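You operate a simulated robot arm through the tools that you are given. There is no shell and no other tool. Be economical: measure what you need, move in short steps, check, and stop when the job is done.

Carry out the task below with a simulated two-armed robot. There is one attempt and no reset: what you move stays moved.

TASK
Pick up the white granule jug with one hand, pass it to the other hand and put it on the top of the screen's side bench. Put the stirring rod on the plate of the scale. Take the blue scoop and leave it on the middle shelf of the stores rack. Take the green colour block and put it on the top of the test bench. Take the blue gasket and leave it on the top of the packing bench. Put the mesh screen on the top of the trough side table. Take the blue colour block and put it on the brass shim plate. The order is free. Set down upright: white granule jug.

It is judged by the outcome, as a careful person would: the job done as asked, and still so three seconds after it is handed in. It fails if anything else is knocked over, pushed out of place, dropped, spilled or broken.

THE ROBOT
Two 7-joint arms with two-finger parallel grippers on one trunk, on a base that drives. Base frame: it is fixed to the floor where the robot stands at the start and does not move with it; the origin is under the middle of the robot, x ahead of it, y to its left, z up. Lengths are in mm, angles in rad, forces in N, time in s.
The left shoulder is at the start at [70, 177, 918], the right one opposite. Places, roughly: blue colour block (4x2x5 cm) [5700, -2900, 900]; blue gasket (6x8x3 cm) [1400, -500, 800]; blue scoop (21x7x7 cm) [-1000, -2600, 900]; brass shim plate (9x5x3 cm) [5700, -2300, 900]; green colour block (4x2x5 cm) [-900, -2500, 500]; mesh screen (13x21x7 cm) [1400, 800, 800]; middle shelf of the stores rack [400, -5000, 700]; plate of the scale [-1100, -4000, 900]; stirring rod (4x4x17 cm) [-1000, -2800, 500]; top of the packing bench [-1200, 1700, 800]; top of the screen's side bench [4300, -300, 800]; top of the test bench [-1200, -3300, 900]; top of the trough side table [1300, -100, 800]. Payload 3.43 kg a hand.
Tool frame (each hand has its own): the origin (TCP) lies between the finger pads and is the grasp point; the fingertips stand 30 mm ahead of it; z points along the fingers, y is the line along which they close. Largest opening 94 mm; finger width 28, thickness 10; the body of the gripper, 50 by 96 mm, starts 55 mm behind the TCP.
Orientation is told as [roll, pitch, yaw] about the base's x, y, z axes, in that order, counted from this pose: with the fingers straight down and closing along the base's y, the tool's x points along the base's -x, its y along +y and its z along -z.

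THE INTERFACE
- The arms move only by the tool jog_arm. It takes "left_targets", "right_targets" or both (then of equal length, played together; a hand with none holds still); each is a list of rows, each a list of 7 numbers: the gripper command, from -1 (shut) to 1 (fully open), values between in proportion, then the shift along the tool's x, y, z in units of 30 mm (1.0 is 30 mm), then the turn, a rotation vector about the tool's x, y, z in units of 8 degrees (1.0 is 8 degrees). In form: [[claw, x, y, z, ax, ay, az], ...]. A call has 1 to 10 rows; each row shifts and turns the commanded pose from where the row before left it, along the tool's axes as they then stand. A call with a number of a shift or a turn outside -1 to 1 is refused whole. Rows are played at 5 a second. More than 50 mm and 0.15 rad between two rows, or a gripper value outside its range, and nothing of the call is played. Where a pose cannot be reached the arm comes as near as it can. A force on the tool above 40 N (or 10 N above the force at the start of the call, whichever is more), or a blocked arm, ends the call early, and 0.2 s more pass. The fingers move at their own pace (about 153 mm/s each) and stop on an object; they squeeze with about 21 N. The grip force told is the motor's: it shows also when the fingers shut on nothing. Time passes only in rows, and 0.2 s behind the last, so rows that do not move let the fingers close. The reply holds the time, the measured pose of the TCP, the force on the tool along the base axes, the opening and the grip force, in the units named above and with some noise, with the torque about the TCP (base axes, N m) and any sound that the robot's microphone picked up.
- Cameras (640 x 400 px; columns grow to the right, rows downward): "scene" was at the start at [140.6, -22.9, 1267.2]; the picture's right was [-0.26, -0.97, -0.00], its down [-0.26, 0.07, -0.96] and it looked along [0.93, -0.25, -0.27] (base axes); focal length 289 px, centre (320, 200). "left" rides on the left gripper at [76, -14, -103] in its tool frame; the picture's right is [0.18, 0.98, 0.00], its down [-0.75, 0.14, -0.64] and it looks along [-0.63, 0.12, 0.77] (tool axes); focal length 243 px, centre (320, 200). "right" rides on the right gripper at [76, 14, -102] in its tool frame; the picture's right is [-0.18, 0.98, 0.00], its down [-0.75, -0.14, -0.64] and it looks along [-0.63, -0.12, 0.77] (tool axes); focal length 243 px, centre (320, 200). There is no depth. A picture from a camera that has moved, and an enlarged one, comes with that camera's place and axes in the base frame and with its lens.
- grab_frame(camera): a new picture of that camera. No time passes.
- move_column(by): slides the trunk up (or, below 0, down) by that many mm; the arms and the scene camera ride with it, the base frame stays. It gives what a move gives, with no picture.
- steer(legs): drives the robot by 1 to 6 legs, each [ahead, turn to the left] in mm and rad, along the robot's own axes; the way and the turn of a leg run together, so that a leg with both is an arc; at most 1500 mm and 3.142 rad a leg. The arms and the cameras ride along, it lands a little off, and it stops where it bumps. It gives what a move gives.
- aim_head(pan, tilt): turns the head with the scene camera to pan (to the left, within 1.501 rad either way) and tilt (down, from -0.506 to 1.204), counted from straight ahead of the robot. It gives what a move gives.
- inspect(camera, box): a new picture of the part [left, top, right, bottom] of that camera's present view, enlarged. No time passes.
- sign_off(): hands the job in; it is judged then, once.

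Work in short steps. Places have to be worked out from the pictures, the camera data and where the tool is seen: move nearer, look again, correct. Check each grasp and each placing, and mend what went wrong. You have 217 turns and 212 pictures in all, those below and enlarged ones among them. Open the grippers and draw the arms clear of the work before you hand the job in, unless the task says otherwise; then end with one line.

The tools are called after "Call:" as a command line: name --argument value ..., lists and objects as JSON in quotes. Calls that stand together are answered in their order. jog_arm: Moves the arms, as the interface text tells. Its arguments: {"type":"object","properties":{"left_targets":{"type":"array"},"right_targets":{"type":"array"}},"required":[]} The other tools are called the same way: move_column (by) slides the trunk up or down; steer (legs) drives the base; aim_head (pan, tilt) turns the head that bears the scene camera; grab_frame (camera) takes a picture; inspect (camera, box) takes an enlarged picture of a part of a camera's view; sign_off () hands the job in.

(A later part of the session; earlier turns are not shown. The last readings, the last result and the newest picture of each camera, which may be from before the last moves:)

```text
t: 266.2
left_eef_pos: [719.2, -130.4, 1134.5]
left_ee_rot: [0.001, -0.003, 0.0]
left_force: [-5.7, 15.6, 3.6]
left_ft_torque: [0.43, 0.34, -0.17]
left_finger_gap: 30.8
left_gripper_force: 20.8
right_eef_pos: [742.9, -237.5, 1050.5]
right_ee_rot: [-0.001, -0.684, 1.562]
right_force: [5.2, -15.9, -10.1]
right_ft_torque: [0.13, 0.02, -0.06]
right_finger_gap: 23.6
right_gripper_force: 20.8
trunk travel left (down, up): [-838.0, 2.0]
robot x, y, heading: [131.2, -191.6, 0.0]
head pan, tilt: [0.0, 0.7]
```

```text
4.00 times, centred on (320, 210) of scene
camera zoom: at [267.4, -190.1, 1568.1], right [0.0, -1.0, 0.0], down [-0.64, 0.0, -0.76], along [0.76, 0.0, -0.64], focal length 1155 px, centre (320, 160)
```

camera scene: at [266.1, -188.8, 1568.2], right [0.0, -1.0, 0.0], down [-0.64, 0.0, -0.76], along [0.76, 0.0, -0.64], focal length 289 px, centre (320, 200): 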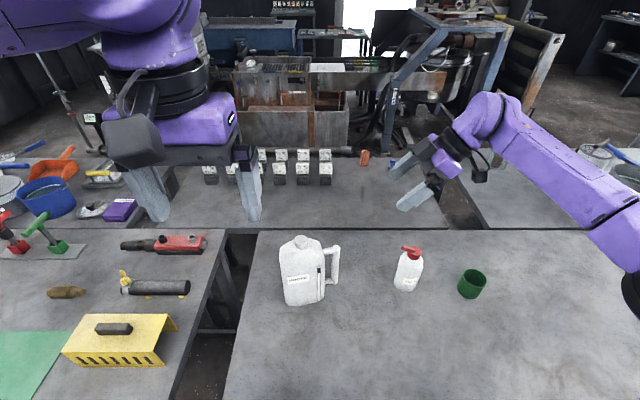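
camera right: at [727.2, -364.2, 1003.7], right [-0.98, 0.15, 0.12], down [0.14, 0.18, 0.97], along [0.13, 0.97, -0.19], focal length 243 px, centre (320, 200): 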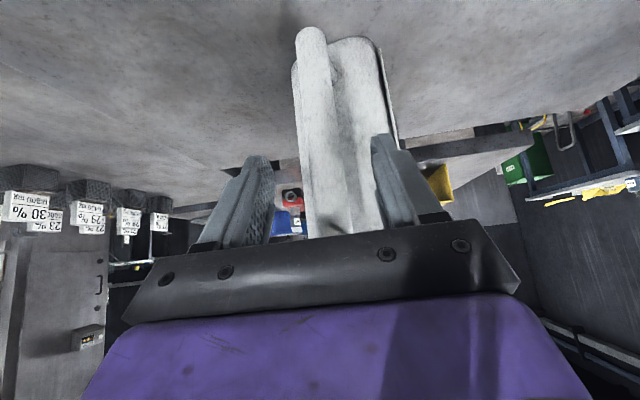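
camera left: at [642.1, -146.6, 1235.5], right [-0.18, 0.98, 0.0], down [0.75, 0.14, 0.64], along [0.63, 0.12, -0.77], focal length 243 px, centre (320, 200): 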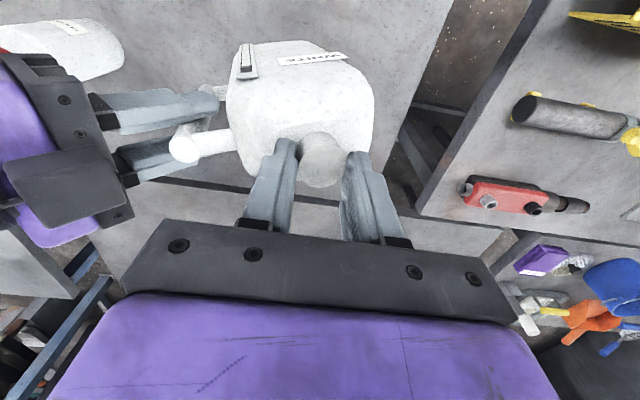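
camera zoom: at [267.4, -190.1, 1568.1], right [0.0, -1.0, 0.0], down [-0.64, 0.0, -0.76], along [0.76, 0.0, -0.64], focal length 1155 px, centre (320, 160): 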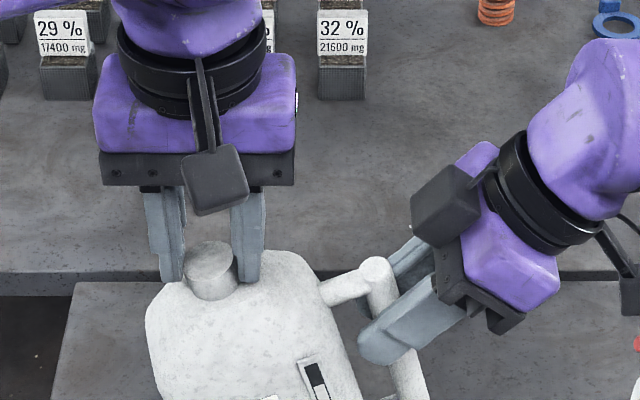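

The jug is tilting as the left hand pulled it; I'll move the left hand back 12 mm to the right to level it, and lower the trunk 50 mm so it's just above the table before releasing.

Call:
jog_arm --left_targets '[[-1, 0, -0.2, 0, 0, 0, 0], [-1, 0, -0.2, 0, 0, 0, 0], [-1, 0, 0, 0, 0, 0, 0]]'

Call:
move_column --by -50

Call:
grab_frame --camera "scene"

```text
t: 267.2
left_eef_pos: [721.3, -142.9, 1135.4]
left_ee_rot: [0.001, -0.007, 0.003]
left_force: [1.6, 1.4, -0.3]
left_ft_torque: [-0.08, 0.08, -0.11]
left_finger_gap: 29.9
left_gripper_force: 21.4
right_eef_pos: [743.5, -239.9, 1048.4]
right_ee_rot: [0.0, -0.679, 1.563]
right_force: [-1.8, -1.2, -1.7]
right_ft_torque: [0.02, -0.23, 0.33]
right_finger_gap: 23.7
right_gripper_force: 20.7
trunk travel left (down, up): [-838.0, 2.0]
robot x, y, heading: [130.5, -189.3, -0.004]
head pan, tilt: [0.0, 0.7]
stopped in row 3 (right hand): the force on the tool passed its limit (the readings are from after the stop); the commanded pose is now the measured one
```

```text
t: 268.1
left_eef_pos: [718.7, -145.4, 1090.9]
left_ee_rot: [0.0, -0.015, 0.002]
left_force: [4.0, -7.5, 21.9]
left_ft_torque: [-0.47, -0.03, -0.12]
left_finger_gap: 29.8
left_gripper_force: 20.7
right_eef_pos: [740.9, -242.8, 1001.4]
right_ee_rot: [-0.007, -0.683, 1.563]
right_force: [3.5, -3.3, 11.4]
right_ft_torque: [0.36, 0.07, 0.11]
right_finger_gap: 23.7
right_gripper_force: 20.9
trunk travel left (down, up): [-788.0, 52.0]
robot x, y, heading: [132.7, -192.6, -0.001]
head pan, tilt: [0.0, 0.7]
```

```text
98 pictures are left
camera scene: at [262.2, -193.7, 1519.1], right [0.0, -1.0, 0.0], down [-0.64, 0.0, -0.77], along [0.77, 0.0, -0.64], focal length 289 px, centre (320, 200)
```

scene: 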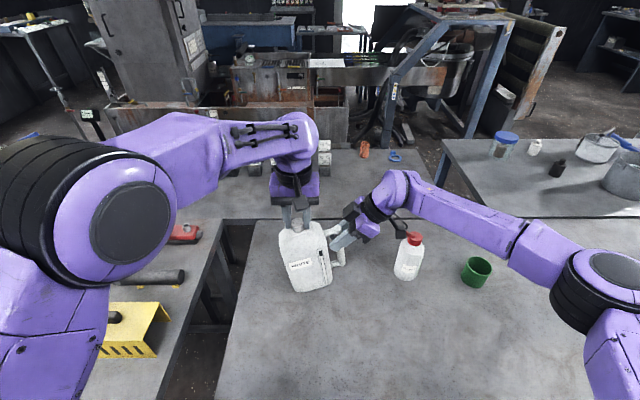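

The jug's low corner has reached the table (upward forces). I'll raise 20 mm and look closely.

Call:
move_column --by 20

Call:
inspect --camera "scene" --box '[240, 180, 400, 300]'

Call:
grab_frame --camera "left"

```text
t: 268.8
left_eef_pos: [718.7, -143.8, 1104.2]
left_ee_rot: [0.0, -0.005, -0.001]
left_force: [0.6, -7.9, -0.3]
left_ft_torque: [-0.43, -0.09, -0.12]
left_finger_gap: 30.0
left_gripper_force: 21.5
right_eef_pos: [742.3, -239.8, 1018.5]
right_ee_rot: [0.0, -0.679, 1.562]
right_force: [-1.7, 7.9, -4.6]
right_ft_torque: [-0.63, -0.07, 0.08]
right_finger_gap: 23.6
right_gripper_force: 21.1
trunk travel left (down, up): [-808.0, 32.0]
robot x, y, heading: [129.9, -192.3, 0.003]
head pan, tilt: [0.0, 0.7]
```

```text
3.33 times, centred on (320, 240) of scene
camera zoom: at [265.5, -191.3, 1538.1], right [0.0, -1.0, 0.0], down [-0.64, 0.0, -0.77], along [0.77, 0.0, -0.64], focal length 963 px, centre (320, 67)
```

zoom: 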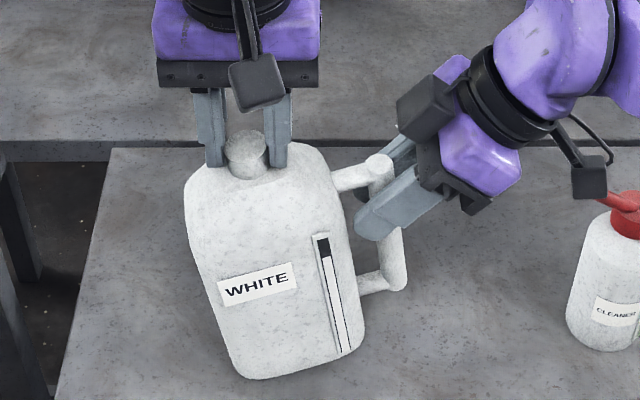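

```text
96 pictures are left
camera left: at [640.8, -159.5, 1205.9], right [-0.18, 0.98, 0.0], down [0.75, 0.14, 0.65], along [0.63, 0.12, -0.76], focal length 243 px, centre (320, 200)
```

left: 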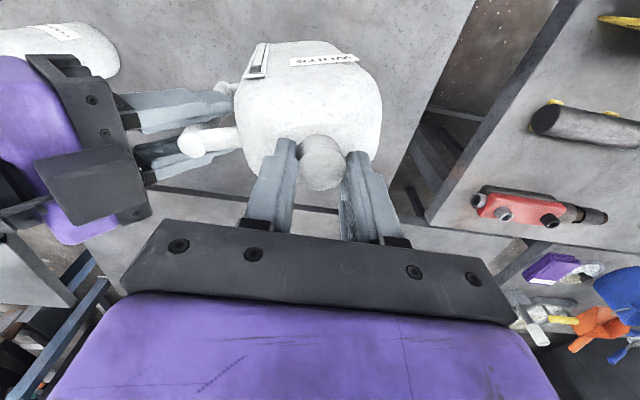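

The jug is gripped at the cap but tilted ~10°. I'll release the right hand so that it hangs from the left, then re-level it by touching down on the table.

Call:
jog_arm --right_targets '[[-0.2, 0, 0, 0, 0, 0, 0], [0.3, 0, 0, 0, 0, 0, 0], [0.3, 0, 0, 0, 0, 0, 0], [0.3, 0, 0, -0.8, 0, 0, 0], [0.3, 0, 0, -0.9, 0, 0, 0], [0.3, 0, 0, -0.9, 0, 0, 0], [0.3, 0, 0, -0.9, 0, 0, 0]]'

Call:
inspect --camera "scene" --box '[240, 160, 440, 300]'

```text
t: 270.4
left_eef_pos: [720.5, -143.4, 1105.2]
left_ee_rot: [0.001, -0.007, 0.002]
left_force: [0.0, 0.1, -0.3]
left_ft_torque: [0.0, 0.04, 0.02]
left_finger_gap: 28.2
left_gripper_force: 20.8
right_eef_pos: [744.5, -305.7, 1098.9]
right_ee_rot: [-0.001, -0.681, 1.562]
right_force: [0.1, 0.3, -0.9]
right_ft_torque: [0.01, 0.0, 0.02]
right_finger_gap: 61.3
right_gripper_force: 0.1
trunk travel left (down, up): [-808.0, 32.0]
robot x, y, heading: [130.4, -191.9, -0.002]
head pan, tilt: [0.0, 0.7]
```

```text
2.86 times, centred on (340, 230) of scene
camera zoom: at [266.6, -190.8, 1538.1], right [0.0, -1.0, 0.0], down [-0.64, 0.0, -0.76], along [0.76, 0.0, -0.64], focal length 825 px, centre (263, 114)
```

zoom: 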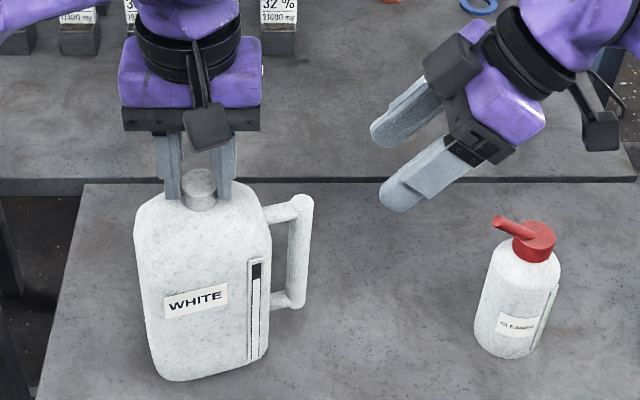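

The left force reads ~0, so the jug has settled upright on the table. I'll regrip the cap deeper, lift it cleanly with the left hand, and then do a proper in-air pass to the right hand by the handle.

Call:
jog_arm --left_targets '[[0.1, 0, 0, 0, 0, 0, 0], [0.1, 0, 0, 0, 0, 0, 0], [0.1, 0, 0, 0.3, 0, 0, 0], [0.1, 0, 0, 0.27, 0, 0, 0], [0.1, 0, 0, 0, 0, 0, 0]]'

Call:
inspect --camera "scene" --box '[250, 160, 370, 260]'

Call:
grab_frame --camera "left"

Call:
inspect --camera "right" --box '[240, 0, 460, 240]'

```text
t: 271.6
left_eef_pos: [719.7, -142.1, 1089.2]
left_ee_rot: [0.003, -0.004, 0.0]
left_force: [-0.6, 0.8, -0.3]
left_ft_torque: [0.04, -0.01, -0.01]
left_finger_gap: 51.5
left_gripper_force: 0.1
right_eef_pos: [744.0, -305.9, 1099.2]
right_ee_rot: [-0.002, -0.679, 1.562]
right_force: [0.0, 0.8, -0.2]
right_ft_torque: [0.01, -0.02, 0.0]
right_finger_gap: 61.2
right_gripper_force: 0.2
trunk travel left (down, up): [-808.0, 32.0]
robot x, y, heading: [126.3, -191.1, 0.003]
head pan, tilt: [0.0, 0.7]
```

```text
4.00 times, centred on (310, 210) of scene
camera zoom: at [266.1, -190.3, 1538.2], right [0.0, -1.0, 0.0], down [-0.64, 0.0, -0.76], along [0.76, 0.0, -0.64], focal length 1155 px, centre (360, 160)
```

zoom: 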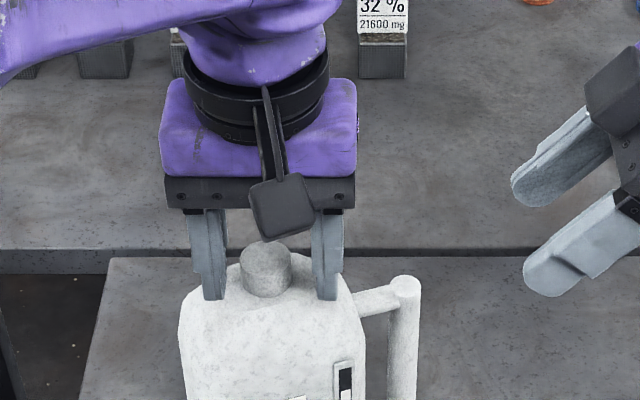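

```text
93 pictures are left
camera left: at [642.0, -157.4, 1189.5], right [-0.18, 0.98, 0.0], down [0.75, 0.14, 0.65], along [0.64, 0.12, -0.76], focal length 243 px, centre (320, 200)
```

left: 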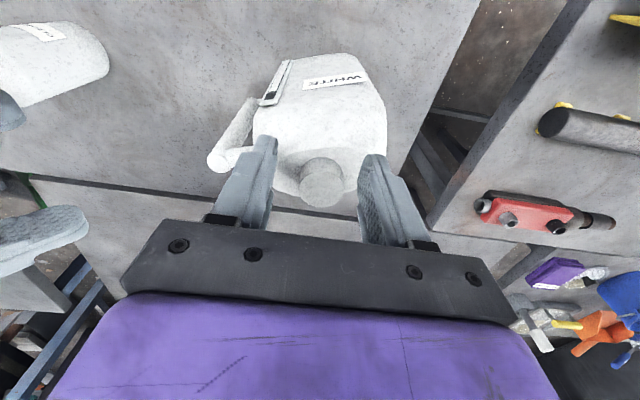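

```text
1.67 times, centred on (350, 120) of right
camera zoom: at [728.7, -429.7, 1130.3], right [-0.98, 0.15, 0.11], down [0.14, 0.18, 0.97], along [0.13, 0.97, -0.2], focal length 404 px, centre (270, 333)
```

zoom: 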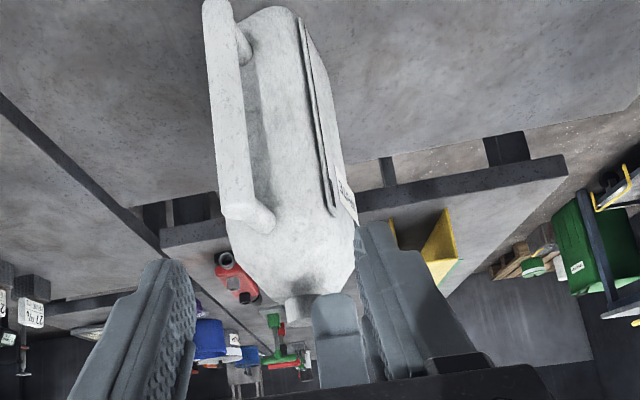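

The right camera shows the left fingers are ~18 mm short (toward the robot) of the cap's centre. I'll move forward 18 mm, close, and lift 60 mm.

Call:
jog_arm --left_targets '[[0.1, -0.6, 0, 0, 0, 0, 0], [0.1, 0, 0, 0, 0, 0, 0], [-1, 0, 0, 0, 0, 0, 0], [-1, 0, 0, 0, 0, 0, 0], [-1, 0, 0, 0, 0, 0, 0]]'

Call:
inspect --camera "right" --box '[240, 0, 460, 240]'

```text
t: 272.8
left_eef_pos: [737.5, -141.0, 1088.1]
left_ee_rot: [0.001, -0.005, 0.002]
left_force: [-1.0, 0.9, 0.3]
left_ft_torque: [-0.01, 0.14, -0.04]
left_finger_gap: 28.0
left_gripper_force: 20.8
right_eef_pos: [744.7, -306.2, 1098.7]
right_ee_rot: [0.0, -0.676, 1.56]
right_force: [0.3, -0.2, 0.7]
right_ft_torque: [0.0, -0.03, 0.02]
right_finger_gap: 61.0
right_gripper_force: 0.1
trunk travel left (down, up): [-808.0, 32.0]
robot x, y, heading: [131.0, -190.4, -0.001]
head pan, tilt: [0.0, 0.7]
```

```text
1.67 times, centred on (350, 120) of right
camera zoom: at [729.3, -429.5, 1130.0], right [-0.98, 0.15, 0.12], down [0.14, 0.18, 0.97], along [0.13, 0.97, -0.2], focal length 404 px, centre (270, 333)
```

zoom: 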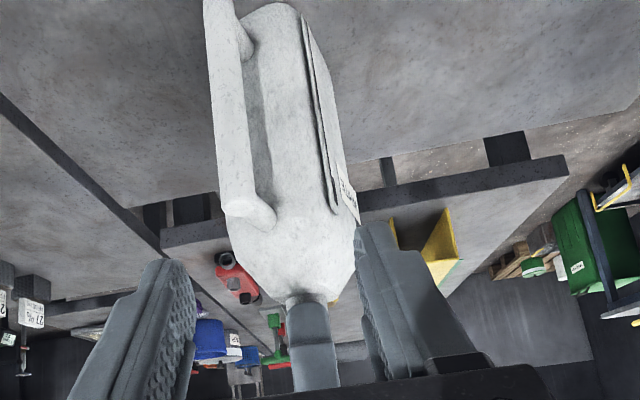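

The grip is centred on the cap now. I'll lift 60 mm with the left hand and check the weight.

Call:
jog_arm --left_targets '[[-1, 0, 0, -0.5, 0, 0, 0], [-1, 0, 0, -0.7, 0, 0, 0], [-1, 0, 0, -0.7, 0, 0, 0], [-1, 0, 0, 0, 0, 0, 0]]'

Call:
inspect --camera "scene" --box '[240, 160, 440, 300]'

Call:
grab_frame --camera "right"

```text
t: 273.8
left_eef_pos: [737.2, -143.4, 1146.4]
left_ee_rot: [0.003, -0.004, 0.002]
left_force: [-0.4, 0.6, -6.1]
left_ft_torque: [0.01, 0.01, -0.01]
left_finger_gap: 27.9
left_gripper_force: 21.0
right_eef_pos: [743.8, -305.4, 1098.2]
right_ee_rot: [0.0, -0.676, 1.56]
right_force: [-0.8, 0.3, 0.4]
right_ft_torque: [0.0, 0.02, 0.0]
right_finger_gap: 61.0
right_gripper_force: 0.1
trunk travel left (down, up): [-808.0, 32.0]
robot x, y, heading: [133.8, -190.9, -0.001]
head pan, tilt: [0.0, 0.7]
```

```text
2.86 times, centred on (340, 230) of scene
camera zoom: at [267.6, -190.1, 1538.0], right [0.0, -1.0, 0.0], down [-0.65, 0.0, -0.76], along [0.76, 0.0, -0.65], focal length 825 px, centre (263, 114)
```

zoom: 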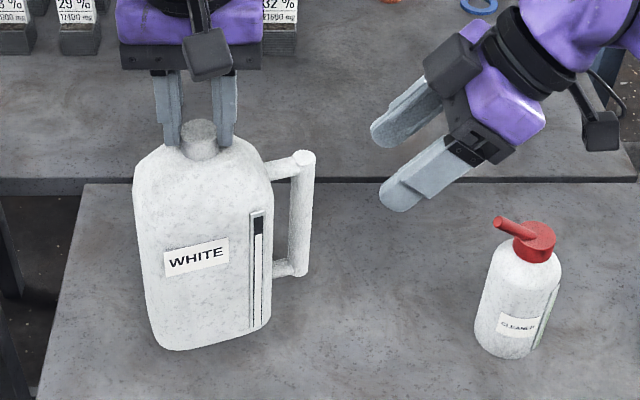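

```text
89 pictures are left
camera right: at [729.8, -429.6, 1129.7], right [-0.98, 0.15, 0.12], down [0.14, 0.18, 0.97], along [0.13, 0.97, -0.2], focal length 243 px, centre (320, 200)
```

right: 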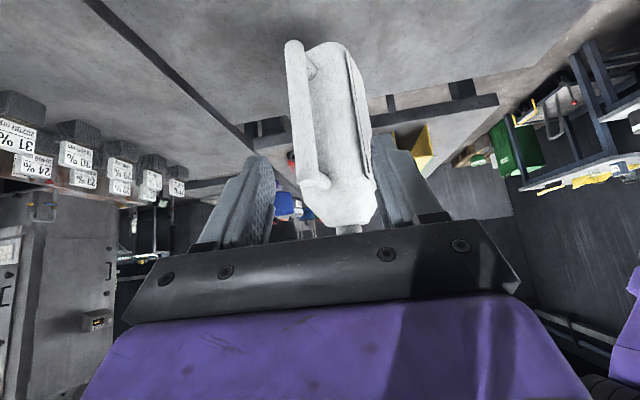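

The left hand holds the jug level (6.1 N). Next I bring the right hand to the handle bar (x ≈ 758, y ≈ -226) at z ≈ 1033.

Call:
jog_arm --right_targets '[[0.3, -0.125, -0.117, 0.8, 0, 0, 0], [0.3, -0.125, -0.117, 0.8, 0, 0, 0], [0.3, -0.125, -0.117, 0.8, 0, 0, 0], [0.3, -0.125, -0.117, 0.8, 0, 0, 0], [0.3, 0, 0, 0, 0, 0, 0]]'

Call:
inspect --camera "scene" --box '[240, 160, 440, 300]'

Call:
grab_frame --camera "right"

```text
t: 275.0
left_eef_pos: [736.3, -143.6, 1145.6]
left_ee_rot: [0.001, -0.005, 0.003]
left_force: [-0.1, -0.2, -6.5]
left_ft_torque: [0.01, -0.03, -0.02]
left_finger_gap: 27.9
left_gripper_force: 20.9
right_eef_pos: [758.4, -235.1, 1034.1]
right_ee_rot: [0.0, -0.679, 1.559]
right_force: [0.2, -0.8, 0.1]
right_ft_torque: [-0.01, 0.01, 0.02]
right_finger_gap: 61.2
right_gripper_force: 0.1
trunk travel left (down, up): [-808.0, 32.0]
robot x, y, heading: [130.6, -189.3, 0.0]
head pan, tilt: [0.0, 0.7]
```

```text
2.86 times, centred on (340, 230) of scene
camera zoom: at [267.2, -190.5, 1538.1], right [0.0, -1.0, 0.0], down [-0.64, 0.0, -0.76], along [0.76, 0.0, -0.64], focal length 825 px, centre (263, 114)
```

zoom: 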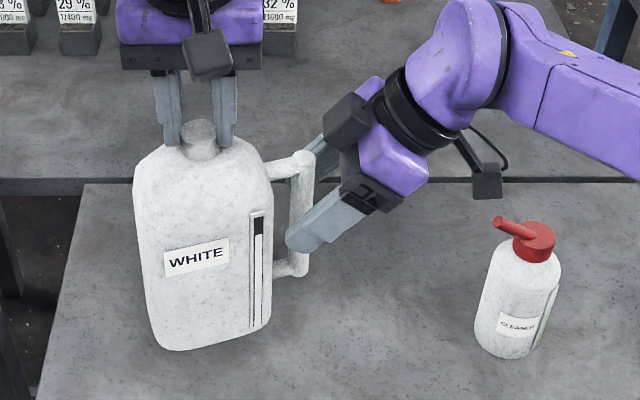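

```text
87 pictures are left
camera right: at [742.2, -359.3, 1065.5], right [-0.98, 0.15, 0.12], down [0.14, 0.18, 0.97], along [0.13, 0.97, -0.2], focal length 243 px, centre (320, 200)
```

right: 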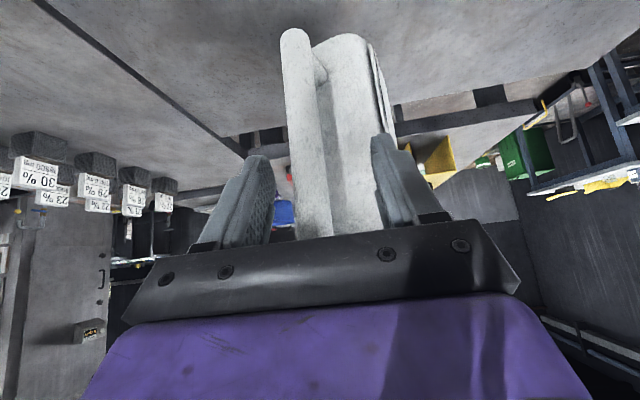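

The bar is between the right fingers. I'll close the right hand, confirm the grip, then open the left and lift it off the cap.

Call:
jog_arm --right_targets '[[0.3, 0, -0.12, 0, 0, 0, 0], [-1, 0, 0, 0, 0, 0, 0], [-1, 0, 0, 0, 0, 0, 0], [-1, 0, 0, 0, 0, 0, 0], [-1, 0, 0, 0, 0, 0, 0]]'

Call:
jog_arm --left_targets '[[0.1, 0, 0, 0, 0, 0, 0], [0.1, 0, 0, 0, 0, 0, 0], [0.1, 0, 0, -0.8, 0, 0, 0], [0.1, 0, 0, -1, 0, 0, 0], [0.1, 0, 0, -1, 0, 0, 0]]'

Call:
inspect --camera "scene" --box '[240, 160, 440, 300]'

```text
t: 276.2
left_eef_pos: [737.6, -142.6, 1145.7]
left_ee_rot: [0.005, -0.005, 0.001]
left_force: [-6.4, 4.4, -3.1]
left_ft_torque: [0.17, 0.46, -0.26]
left_finger_gap: 27.8
left_gripper_force: 21.0
right_eef_pos: [759.9, -236.1, 1033.1]
right_ee_rot: [0.001, -0.68, 1.56]
right_force: [6.0, -4.1, 0.4]
right_ft_torque: [0.1, -0.02, -0.11]
right_finger_gap: 23.7
right_gripper_force: 20.5
trunk travel left (down, up): [-808.0, 32.0]
robot x, y, heading: [131.2, -194.7, 0.001]
head pan, tilt: [0.0, 0.7]
```

```text
t: 277.4
left_eef_pos: [737.0, -141.4, 1228.1]
left_ee_rot: [0.002, -0.005, -0.001]
left_force: [-0.2, 0.3, -0.1]
left_ft_torque: [0.01, -0.03, 0.02]
left_finger_gap: 51.8
left_gripper_force: 0.1
right_eef_pos: [760.4, -235.3, 1035.0]
right_ee_rot: [0.0, -0.677, 1.56]
right_force: [0.2, 0.9, 0.3]
right_ft_torque: [-0.56, -0.15, 0.01]
right_finger_gap: 23.4
right_gripper_force: 20.7
trunk travel left (down, up): [-808.0, 32.0]
robot x, y, heading: [131.0, -191.4, -0.005]
head pan, tilt: [0.0, 0.7]
```

```text
2.86 times, centred on (340, 230) of scene
camera zoom: at [267.1, -190.0, 1538.1], right [0.0, -1.0, 0.0], down [-0.64, 0.0, -0.76], along [0.76, 0.0, -0.64], focal length 825 px, centre (263, 114)
```

zoom: 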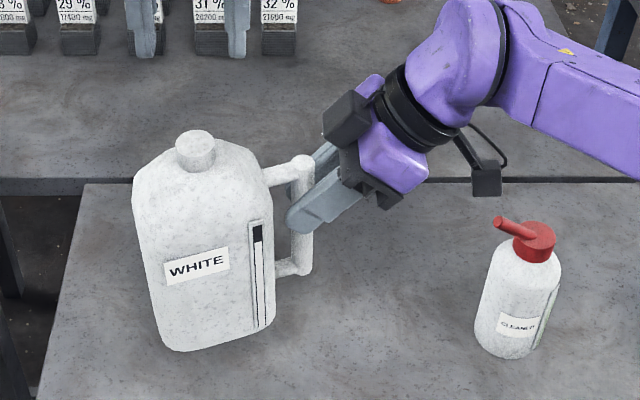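

The jug is now held by the right hand alone, near level. I'll raise the trunk, back straight off the table, and drive down the aisle toward the far side of the hall.

Call:
move_column --by 30

Call:
steer --legs '[[-320, 0], [0, -1.571], [1250, 0], [1250, 0], [0, 1.571]]'

Call:
aim_head --pan 0.0 --tilt 0.3

Call:
grab_frame --camera "scene"

Call:
grab_frame --camera "right"

```text
t: 278.1
left_eef_pos: [737.7, -142.8, 1258.7]
left_ee_rot: [0.001, -0.005, 0.002]
left_force: [0.9, -0.1, -0.5]
left_ft_torque: [0.0, 0.02, 0.03]
left_finger_gap: 51.9
left_gripper_force: 0.1
right_eef_pos: [760.8, -234.7, 1064.5]
right_ee_rot: [0.0, -0.679, 1.56]
right_force: [-0.1, 0.1, -5.7]
right_ft_torque: [-0.57, -0.16, -0.01]
right_finger_gap: 23.7
right_gripper_force: 21.1
trunk travel left (down, up): [-838.0, 2.0]
robot x, y, heading: [131.9, -188.6, 0.002]
head pan, tilt: [0.0, 0.7]
```

```text
t: 299.6
left_eef_pos: [452.6, -2605.9, 1258.4]
left_ee_rot: [0.002, -0.006, 0.023]
left_force: [-0.4, 0.3, 0.0]
left_ft_torque: [0.02, 0.0, 0.0]
left_finger_gap: 51.8
left_gripper_force: 0.0
right_eef_pos: [479.0, -2698.9, 1064.0]
right_ee_rot: [0.0, -0.679, 1.584]
right_force: [0.3, 0.0, -6.5]
right_ft_torque: [-0.54, -0.18, -0.02]
right_finger_gap: 23.3
right_gripper_force: 20.8
trunk travel left (down, up): [-838.0, 2.0]
robot x, y, heading: [-149.6, -2667.3, 0.025]
head pan, tilt: [0.0, 0.7]
```

```text
t: 300.5
left_eef_pos: [452.4, -2605.7, 1258.4]
left_ee_rot: [0.001, -0.005, 0.024]
left_force: [0.3, 0.4, -0.2]
left_ft_torque: [0.0, 0.0, 0.0]
left_finger_gap: 52.0
left_gripper_force: 0.0
right_eef_pos: [478.5, -2699.7, 1064.0]
right_ee_rot: [0.0, -0.68, 1.583]
right_force: [0.4, 0.6, -6.7]
right_ft_torque: [-0.51, -0.2, -0.01]
right_finger_gap: 23.3
right_gripper_force: 20.5
trunk travel left (down, up): [-838.0, 2.0]
robot x, y, heading: [-153.2, -2667.2, 0.024]
head pan, tilt: [0.0, 0.3]
```

```text
85 pictures are left
camera scene: at [-7.5, -2664.7, 1604.1], right [0.02, -1.0, 0.0], down [-0.3, -0.01, -0.95], along [0.95, 0.02, -0.3], focal length 289 px, centre (320, 200)
```

scene: 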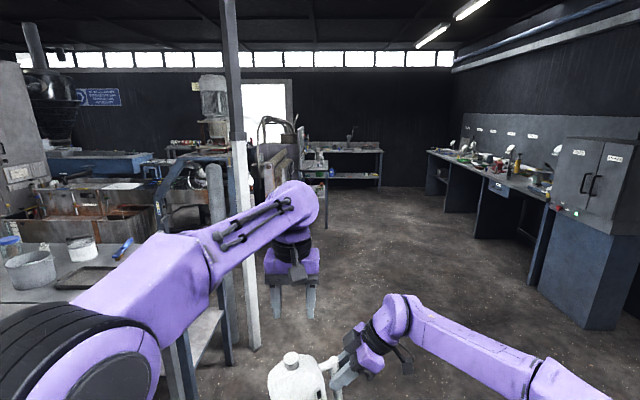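

```text
84 pictures are left
camera right: at [466.1, -2822.9, 1094.9], right [-0.98, 0.13, 0.12], down [0.14, 0.19, 0.97], along [0.1, 0.97, -0.2], focal length 243 px, centre (320, 200)
```

right: 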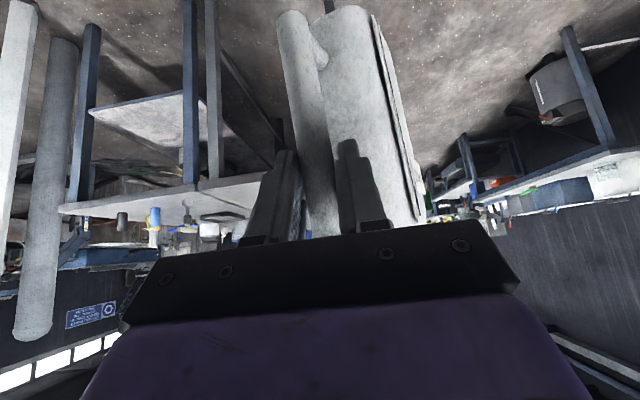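

The route along y ≈ -3000 is clear (white post at about [1694, -2123]). I'll drive to about (2500, -3100) and look left for the screen's side bench.

Call:
steer --legs '[[0, -0.185], [1350, 0], [1350, 0], [0, 0.161]]'

Call:
grab_frame --camera "scene"

Call:
aim_head --pan 0.8 --tilt 0.3

Call:
grab_frame --camera "scene"

```text
t: 315.0
left_eef_pos: [3128.2, -3036.9, 1257.3]
left_ee_rot: [0.002, -0.006, 0.016]
left_force: [-0.3, 0.2, -0.8]
left_ft_torque: [0.01, -0.01, 0.0]
left_finger_gap: 51.7
left_gripper_force: 0.1
right_eef_pos: [3152.7, -3129.7, 1063.8]
right_ee_rot: [0.002, -0.681, 1.577]
right_force: [-0.3, 0.6, -6.1]
right_ft_torque: [-0.51, -0.18, 0.0]
right_finger_gap: 19.2
right_gripper_force: 20.7
trunk travel left (down, up): [-838.0, 2.0]
robot x, y, heading: [2523.2, -3094.7, 0.016]
head pan, tilt: [0.0, 0.3]
```

```text
83 pictures are left
camera scene: at [2667.5, -3092.5, 1604.2], right [0.02, -1.0, 0.0], down [-0.3, 0.0, -0.95], along [0.95, 0.02, -0.3], focal length 289 px, centre (320, 200)
```

scene: 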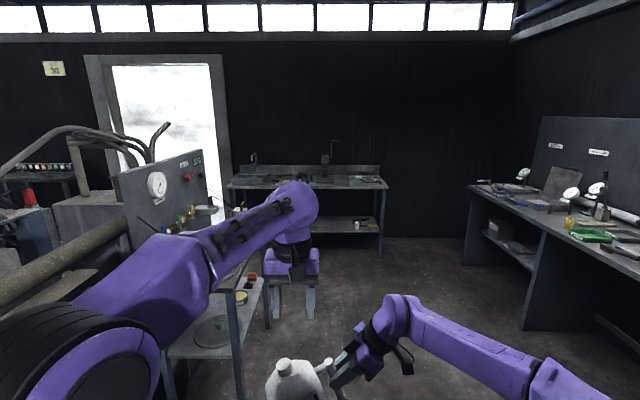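

```text
t: 316.1
left_eef_pos: [3127.4, -3035.4, 1258.0]
left_ee_rot: [0.004, -0.005, 0.015]
left_force: [-0.4, -1.1, -0.3]
left_ft_torque: [0.0, 0.01, 0.02]
left_finger_gap: 51.8
left_gripper_force: 0.0
right_eef_pos: [3152.2, -3127.5, 1063.2]
right_ee_rot: [-0.002, -0.678, 1.578]
right_force: [0.0, -0.4, -7.0]
right_ft_torque: [-0.52, -0.22, 0.03]
right_finger_gap: 19.2
right_gripper_force: 21.1
trunk travel left (down, up): [-838.0, 2.0]
robot x, y, heading: [2522.6, -3088.6, 0.01]
head pan, tilt: [0.799, 0.3]
```

```text
82 pictures are left
camera scene: at [2638.0, -3024.5, 1604.2], right [0.73, -0.69, 0.0], down [-0.2, -0.21, -0.96], along [0.66, 0.69, -0.3], focal length 289 px, centre (320, 200)
```

scene: 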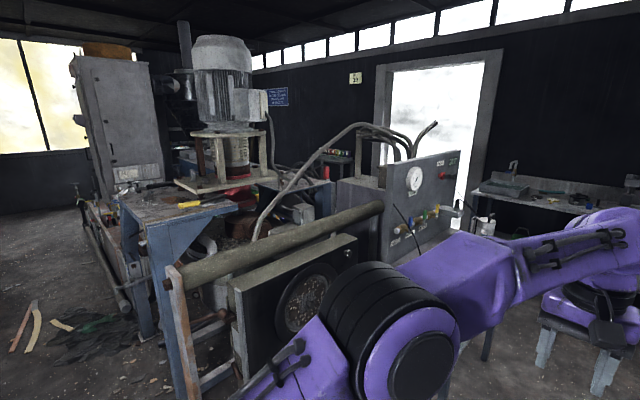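

I'll go on around the pelletizer to about (4900, -3000), from where I can see the benches at the far wall and left toward [4300, -300].

Call:
steer --legs '[[0, 0.025], [1200, 0], [1200, 0]]'

Call:
aim_head --pan 1.45 --tilt 0.3

Call:
grab_frame --camera "scene"

Call:
aim_head --pan 0.2 --tilt 0.5

Call:
grab_frame --camera "scene"

Call:
grab_frame --camera "right"

```text
t: 328.2
left_eef_pos: [5512.4, -2932.8, 1258.8]
left_ee_rot: [0.003, -0.006, 0.034]
left_force: [-0.1, 0.2, 0.2]
left_ft_torque: [0.04, 0.01, -0.01]
left_finger_gap: 52.1
left_gripper_force: 0.1
right_eef_pos: [5539.2, -3025.7, 1064.1]
right_ee_rot: [0.0, -0.68, 1.597]
right_force: [0.0, 1.1, -6.3]
right_ft_torque: [-0.5, -0.21, 0.02]
right_finger_gap: 19.0
right_gripper_force: 21.0
trunk travel left (down, up): [-838.0, 2.0]
robot x, y, heading: [4906.2, -3006.5, 0.038]
head pan, tilt: [0.799, 0.3]
```

```text
t: 329.2
left_eef_pos: [5512.8, -2932.7, 1257.4]
left_ee_rot: [0.002, -0.004, 0.035]
left_force: [-0.1, 0.3, 0.4]
left_ft_torque: [-0.01, 0.0, -0.01]
left_finger_gap: 51.4
left_gripper_force: 0.0
right_eef_pos: [5540.1, -3025.1, 1063.8]
right_ee_rot: [0.0, -0.678, 1.595]
right_force: [-0.5, -0.9, -7.1]
right_ft_torque: [-0.53, -0.23, 0.01]
right_finger_gap: 18.9
right_gripper_force: 20.9
trunk travel left (down, up): [-838.0, 2.0]
robot x, y, heading: [4911.2, -3002.4, 0.035]
head pan, tilt: [1.45, 0.3]
```

```text
81 pictures are left
camera scene: at [4968.2, -2907.5, 1604.3], right [1.0, -0.09, 0.0], down [-0.03, -0.29, -0.96], along [0.08, 0.95, -0.3], focal length 289 px, centre (320, 200)
```

scene: 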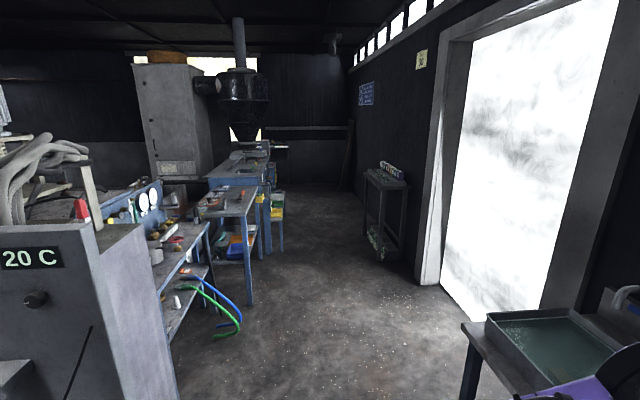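

```text
t: 330.7
left_eef_pos: [5511.8, -2933.5, 1257.3]
left_ee_rot: [0.003, -0.005, 0.036]
left_force: [-0.1, -0.3, -0.4]
left_ft_torque: [0.0, 0.0, 0.02]
left_finger_gap: 52.0
left_gripper_force: 0.0
right_eef_pos: [5539.5, -3025.7, 1064.0]
right_ee_rot: [0.0, -0.679, 1.596]
right_force: [0.0, 0.1, -7.1]
right_ft_torque: [-0.52, -0.22, 0.01]
right_finger_gap: 19.4
right_gripper_force: 21.2
trunk travel left (down, up): [-838.0, 2.0]
robot x, y, heading: [4908.4, -3002.5, 0.033]
head pan, tilt: [0.201, 0.499]
```

```text
80 pictures are left
camera scene: at [5048.7, -2979.1, 1585.8], right [0.23, -0.97, 0.0], down [-0.47, -0.11, -0.88], along [0.85, 0.21, -0.48], focal length 289 px, centre (320, 200)
```

scene: 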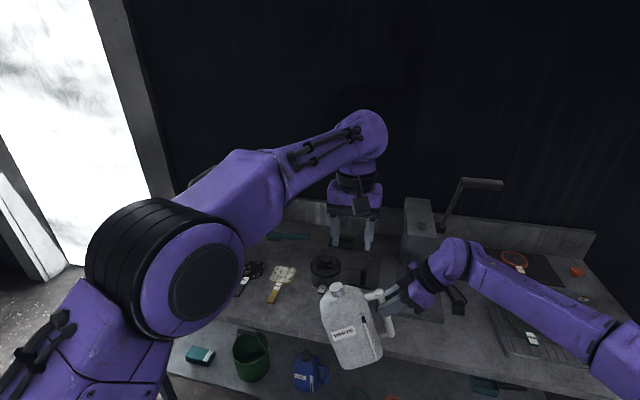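

```text
79 pictures are left
camera right: at [5528.9, -3149.9, 1094.8], right [-0.99, 0.12, 0.12], down [0.14, 0.19, 0.97], along [0.09, 0.98, -0.2], focal length 243 px, centre (320, 200)
```

right: 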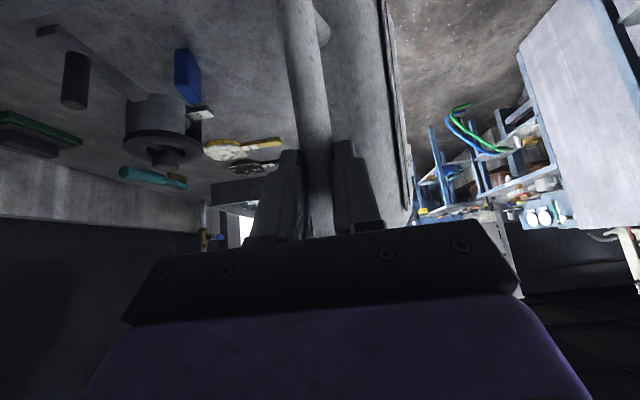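

The jug is holding (tilted a bit). The side bench is the blue-legged table whose near-right leg is at about [4531, -699]. I'll back up slightly, turn, and drive up the corridor beside it.

Call:
steer --legs '[[-130, 0], [0, 1.4], [1350, 0], [1350, 0]]'

Call:
aim_head --pan 1.2 --tilt 0.6

Call:
grab_frame --camera "scene"

```text
t: 348.2
left_eef_pos: [5227.0, 301.8, 1258.5]
left_ee_rot: [0.002, -0.004, 1.436]
left_force: [-0.2, 0.3, 0.0]
left_ft_torque: [0.02, -0.01, 0.02]
left_finger_gap: 51.5
left_gripper_force: 0.1
right_eef_pos: [5322.9, 314.2, 1064.2]
right_ee_rot: [0.0, -0.678, 2.996]
right_force: [-0.4, -0.3, -6.5]
right_ft_torque: [0.04, -0.53, 0.01]
right_finger_gap: 19.3
right_gripper_force: 20.5
trunk travel left (down, up): [-838.0, 2.0]
robot x, y, heading: [5193.6, -303.8, 1.434]
head pan, tilt: [0.201, 0.499]
```

```text
t: 349.5
left_eef_pos: [5228.3, 302.4, 1258.6]
left_ee_rot: [0.002, -0.004, 1.436]
left_force: [0.0, -0.5, -0.7]
left_ft_torque: [0.01, 0.01, -0.01]
left_finger_gap: 51.6
left_gripper_force: 0.0
right_eef_pos: [5323.2, 312.8, 1061.7]
right_ee_rot: [0.0, -0.677, 2.995]
right_force: [0.5, -0.1, -6.4]
right_ft_torque: [0.08, -0.53, -0.01]
right_finger_gap: 19.3
right_gripper_force: 21.1
trunk travel left (down, up): [-838.0, 2.0]
robot x, y, heading: [5193.0, -305.3, 1.437]
head pan, tilt: [1.201, 0.6]
```

```text
78 pictures are left
camera scene: at [5123.5, -209.6, 1576.7], right [0.49, 0.87, 0.0], down [0.49, -0.28, -0.82], along [-0.72, 0.4, -0.57], focal length 289 px, centre (320, 200)
```

scene: 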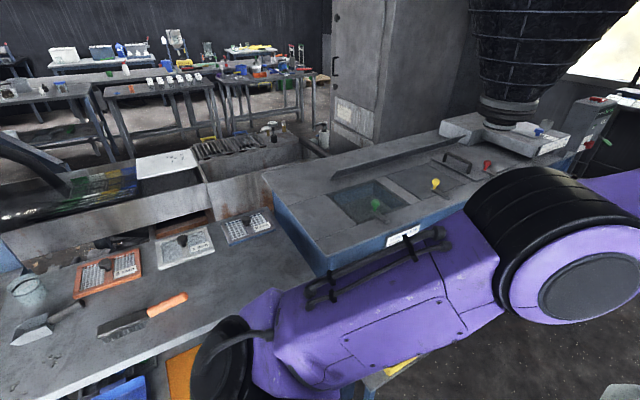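

The bench is in view; a clear spot is near [4420, -160], between the screens and the knife. I'll turn to heading 2.89 so the jug comes over that area, and look.

Call:
steer --legs '[[0, 1.453]]'

Call:
aim_head --pan 0.0 --tilt 0.75

Call:
grab_frame --camera "scene"

Call:
grab_frame --camera "right"

```text
t: 353.4
left_eef_pos: [4596.5, -192.0, 1258.6]
left_ee_rot: [0.003, -0.004, 2.872]
left_force: [-1.2, -0.6, -0.3]
left_ft_torque: [-0.02, -0.02, 0.03]
left_finger_gap: 52.0
left_gripper_force: 0.0
right_eef_pos: [4598.3, -95.2, 1063.8]
right_ee_rot: [0.0, -0.678, -1.848]
right_force: [-0.6, -0.6, -6.0]
right_ft_torque: [0.55, -0.03, 0.01]
right_finger_gap: 19.2
right_gripper_force: 20.3
trunk travel left (down, up): [-838.0, 2.0]
robot x, y, heading: [5193.9, -302.2, 2.87]
head pan, tilt: [1.201, 0.6]
```

```text
t: 354.8
left_eef_pos: [4597.5, -191.9, 1258.6]
left_ee_rot: [0.0, -0.005, 2.872]
left_force: [0.4, 0.3, -1.2]
left_ft_torque: [0.03, -0.01, 0.02]
left_finger_gap: 51.5
left_gripper_force: 0.1
right_eef_pos: [4598.2, -94.7, 1064.2]
right_ee_rot: [0.0, -0.677, -1.847]
right_force: [-0.2, -0.1, -6.8]
right_ft_torque: [0.53, -0.04, -0.03]
right_finger_gap: 19.2
right_gripper_force: 20.9
trunk travel left (down, up): [-838.0, 2.0]
robot x, y, heading: [5196.3, -302.7, 2.87]
head pan, tilt: [0.0, 0.75]
```

```text
77 pictures are left
camera scene: at [5064.1, -268.1, 1563.8], right [0.26, 0.96, 0.0], down [0.66, -0.18, -0.73], along [-0.7, 0.19, -0.68], focal length 289 px, centre (320, 200)
```

scene: 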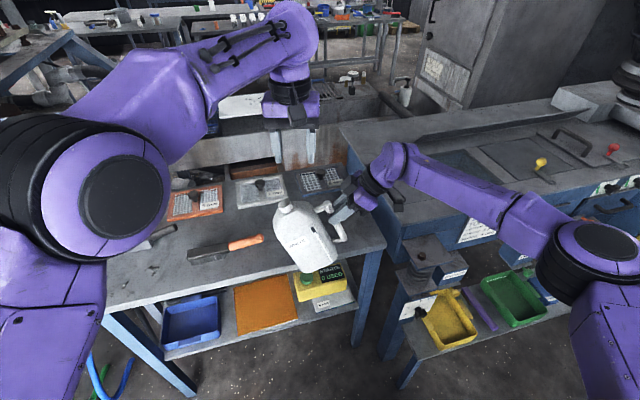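

```text
76 pictures are left
camera right: at [4645.7, 19.1, 1094.7], right [0.91, -0.41, 0.12], down [-0.19, -0.14, 0.97], along [-0.38, -0.9, -0.2], focal length 243 px, centre (320, 200)
```

right: 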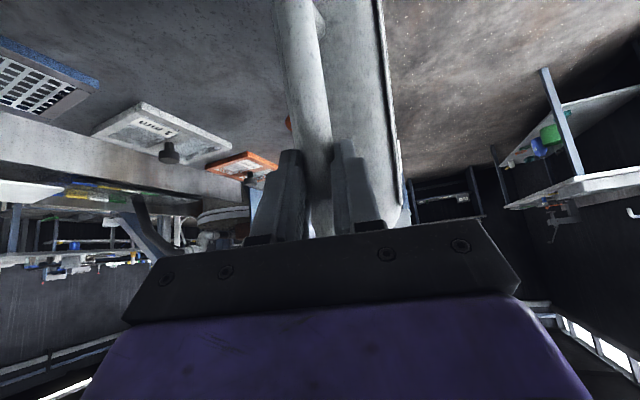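

The free area is confirmed. I'll drive 150 mm forward and lower by 60 mm, then check.

Call:
steer --legs '[[150, 0]]'

Call:
move_column --by -55

Call:
grab_frame --camera "scene"

Call:
inspect --camera "scene" --box '[200, 120, 420, 290]'

```text
t: 356.2
left_eef_pos: [4454.3, -153.4, 1258.6]
left_ee_rot: [0.003, -0.006, 2.874]
left_force: [-0.6, -1.2, 0.4]
left_ft_torque: [0.03, 0.04, -0.03]
left_finger_gap: 51.7
left_gripper_force: 0.0
right_eef_pos: [4454.9, -56.6, 1065.7]
right_ee_rot: [-0.001, -0.678, -1.848]
right_force: [-0.1, -0.5, -5.6]
right_ft_torque: [0.54, 0.0, 0.0]
right_finger_gap: 19.3
right_gripper_force: 21.0
trunk travel left (down, up): [-838.0, 2.0]
robot x, y, heading: [5050.6, -265.9, 2.876]
head pan, tilt: [0.0, 0.75]
```

```text
t: 357.1
left_eef_pos: [4453.7, -151.5, 1204.5]
left_ee_rot: [0.004, -0.006, 2.873]
left_force: [-0.1, -0.1, 0.6]
left_ft_torque: [-0.01, -0.02, 0.03]
left_finger_gap: 51.8
left_gripper_force: 0.0
right_eef_pos: [4454.1, -53.9, 1011.3]
right_ee_rot: [-0.004, -0.678, -1.846]
right_force: [1.4, 5.6, 9.9]
right_ft_torque: [-0.61, 0.3, -0.04]
right_finger_gap: 19.8
right_gripper_force: 21.0
trunk travel left (down, up): [-783.0, 57.0]
robot x, y, heading: [5048.5, -268.9, 2.874]
head pan, tilt: [0.0, 0.75]
```

```text
75 pictures are left
camera scene: at [4923.0, -227.9, 1509.2], right [0.26, 0.96, 0.0], down [0.66, -0.18, -0.73], along [-0.71, 0.19, -0.68], focal length 289 px, centre (320, 200)
```

scene: 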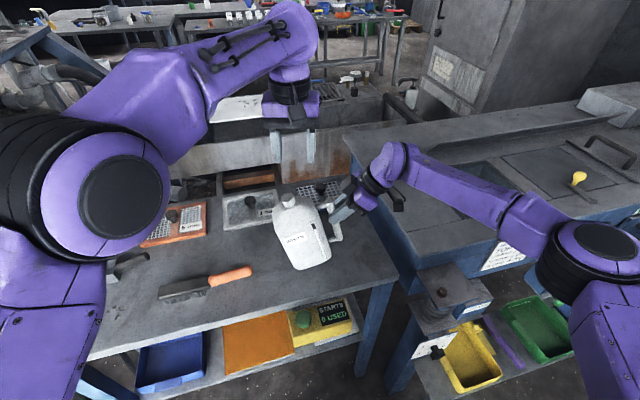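

```text
2.35 times, centred on (310, 205) of scene
camera zoom: at [4923.0, -227.9, 1509.2], right [0.26, 0.96, 0.0], down [0.66, -0.18, -0.73], along [-0.71, 0.19, -0.68], focal length 680 px, centre (344, 188)
```

zoom: 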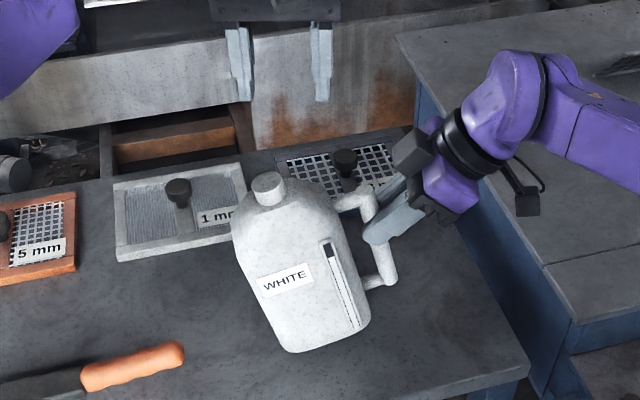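

The jug's low corner touched (tilted ~13°). I'll raise 20 mm and rotate the hand about its closing axis to level the jug.

Call:
jog_arm --right_targets '[[-1, -0.42, 0, -0.52, 0, 0, 0], [-1, 0, 0, 0, 0, -0.85, 0], [-1, 0, 0, 0, 0, -0.85, 0], [-1, 0, 0, 0, 0, 0, 0]]'

Call:
inspect --camera "scene" --box '[200, 120, 420, 290]'

```text
t: 358.1
left_eef_pos: [4451.9, -154.4, 1203.1]
left_ee_rot: [0.003, -0.005, 2.875]
left_force: [-0.5, 0.1, 0.4]
left_ft_torque: [-0.01, 0.01, 0.01]
left_finger_gap: 51.6
left_gripper_force: 0.1
right_eef_pos: [4453.9, -57.8, 1026.7]
right_ee_rot: [-0.001, -0.913, -1.848]
right_force: [0.1, -0.1, -6.3]
right_ft_torque: [0.67, -0.03, 0.02]
right_finger_gap: 19.3
right_gripper_force: 20.6
trunk travel left (down, up): [-783.0, 57.0]
robot x, y, heading: [5047.7, -267.2, 2.877]
head pan, tilt: [0.0, 0.75]
```

```text
2.35 times, centred on (310, 205) of scene
camera zoom: at [4920.1, -229.4, 1508.8], right [0.26, 0.96, 0.0], down [0.66, -0.18, -0.73], along [-0.7, 0.19, -0.68], focal length 680 px, centre (344, 188)
```

zoom: 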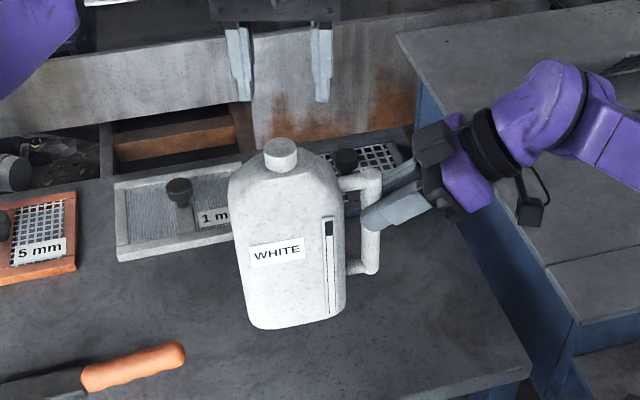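

The jug is nearly vertical now, in front of the screens. I'll lower gently until the base makes contact.

Call:
jog_arm --right_targets '[[-1, 0.264, 0, 0.204, 0, 0, 0], [-1, 0.264, 0, 0.204, 0, 0, 0], [-1, 0.264, 0, 0.204, 0, 0, 0], [-1, 0, 0, 0, 0, 0, 0]]'

Call:
jog_arm --right_targets '[[-1, 0.13, 0, 0.1, 0, 0, 0], [-1, 0.13, 0, 0.1, 0, 0, 0], [-1, 0.13, 0, 0.1, 0, 0, 0], [-1, 0, 0, 0, 0, 0, 0]]'

Call:
inspect --camera "scene" --box '[200, 120, 420, 290]'

```text
t: 359.1
left_eef_pos: [4451.5, -152.7, 1202.5]
left_ee_rot: [0.001, -0.006, 2.872]
left_force: [0.4, 0.7, 0.2]
left_ft_torque: [-0.02, -0.01, 0.02]
left_finger_gap: 51.5
left_gripper_force: 0.0
right_eef_pos: [4453.1, -55.7, 997.5]
right_ee_rot: [0.0, -0.916, -1.847]
right_force: [0.3, 0.2, -6.6]
right_ft_torque: [0.6, -0.05, -0.03]
right_finger_gap: 19.0
right_gripper_force: 20.9
trunk travel left (down, up): [-783.0, 57.0]
robot x, y, heading: [5049.9, -267.3, 2.869]
head pan, tilt: [0.0, 0.75]
```

```text
t: 360.1
left_eef_pos: [4452.8, -152.3, 1204.1]
left_ee_rot: [0.001, -0.006, 2.874]
left_force: [0.3, -0.1, -0.2]
left_ft_torque: [0.01, -0.02, 0.04]
left_finger_gap: 51.7
left_gripper_force: 0.0
right_eef_pos: [4453.1, -54.2, 984.1]
right_ee_rot: [0.001, -0.914, -1.848]
right_force: [-0.5, 0.2, -6.2]
right_ft_torque: [0.6, -0.08, 0.0]
right_finger_gap: 19.2
right_gripper_force: 21.3
trunk travel left (down, up): [-783.0, 57.0]
robot x, y, heading: [5050.5, -265.1, 2.874]
head pan, tilt: [0.0, 0.75]
```

```text
2.35 times, centred on (310, 205) of scene
camera zoom: at [4920.4, -228.5, 1508.8], right [0.26, 0.96, 0.0], down [0.66, -0.18, -0.73], along [-0.7, 0.19, -0.68], focal length 680 px, centre (344, 188)
```

zoom: 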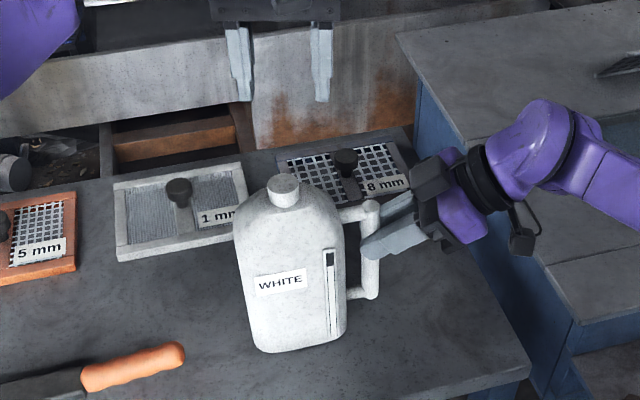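

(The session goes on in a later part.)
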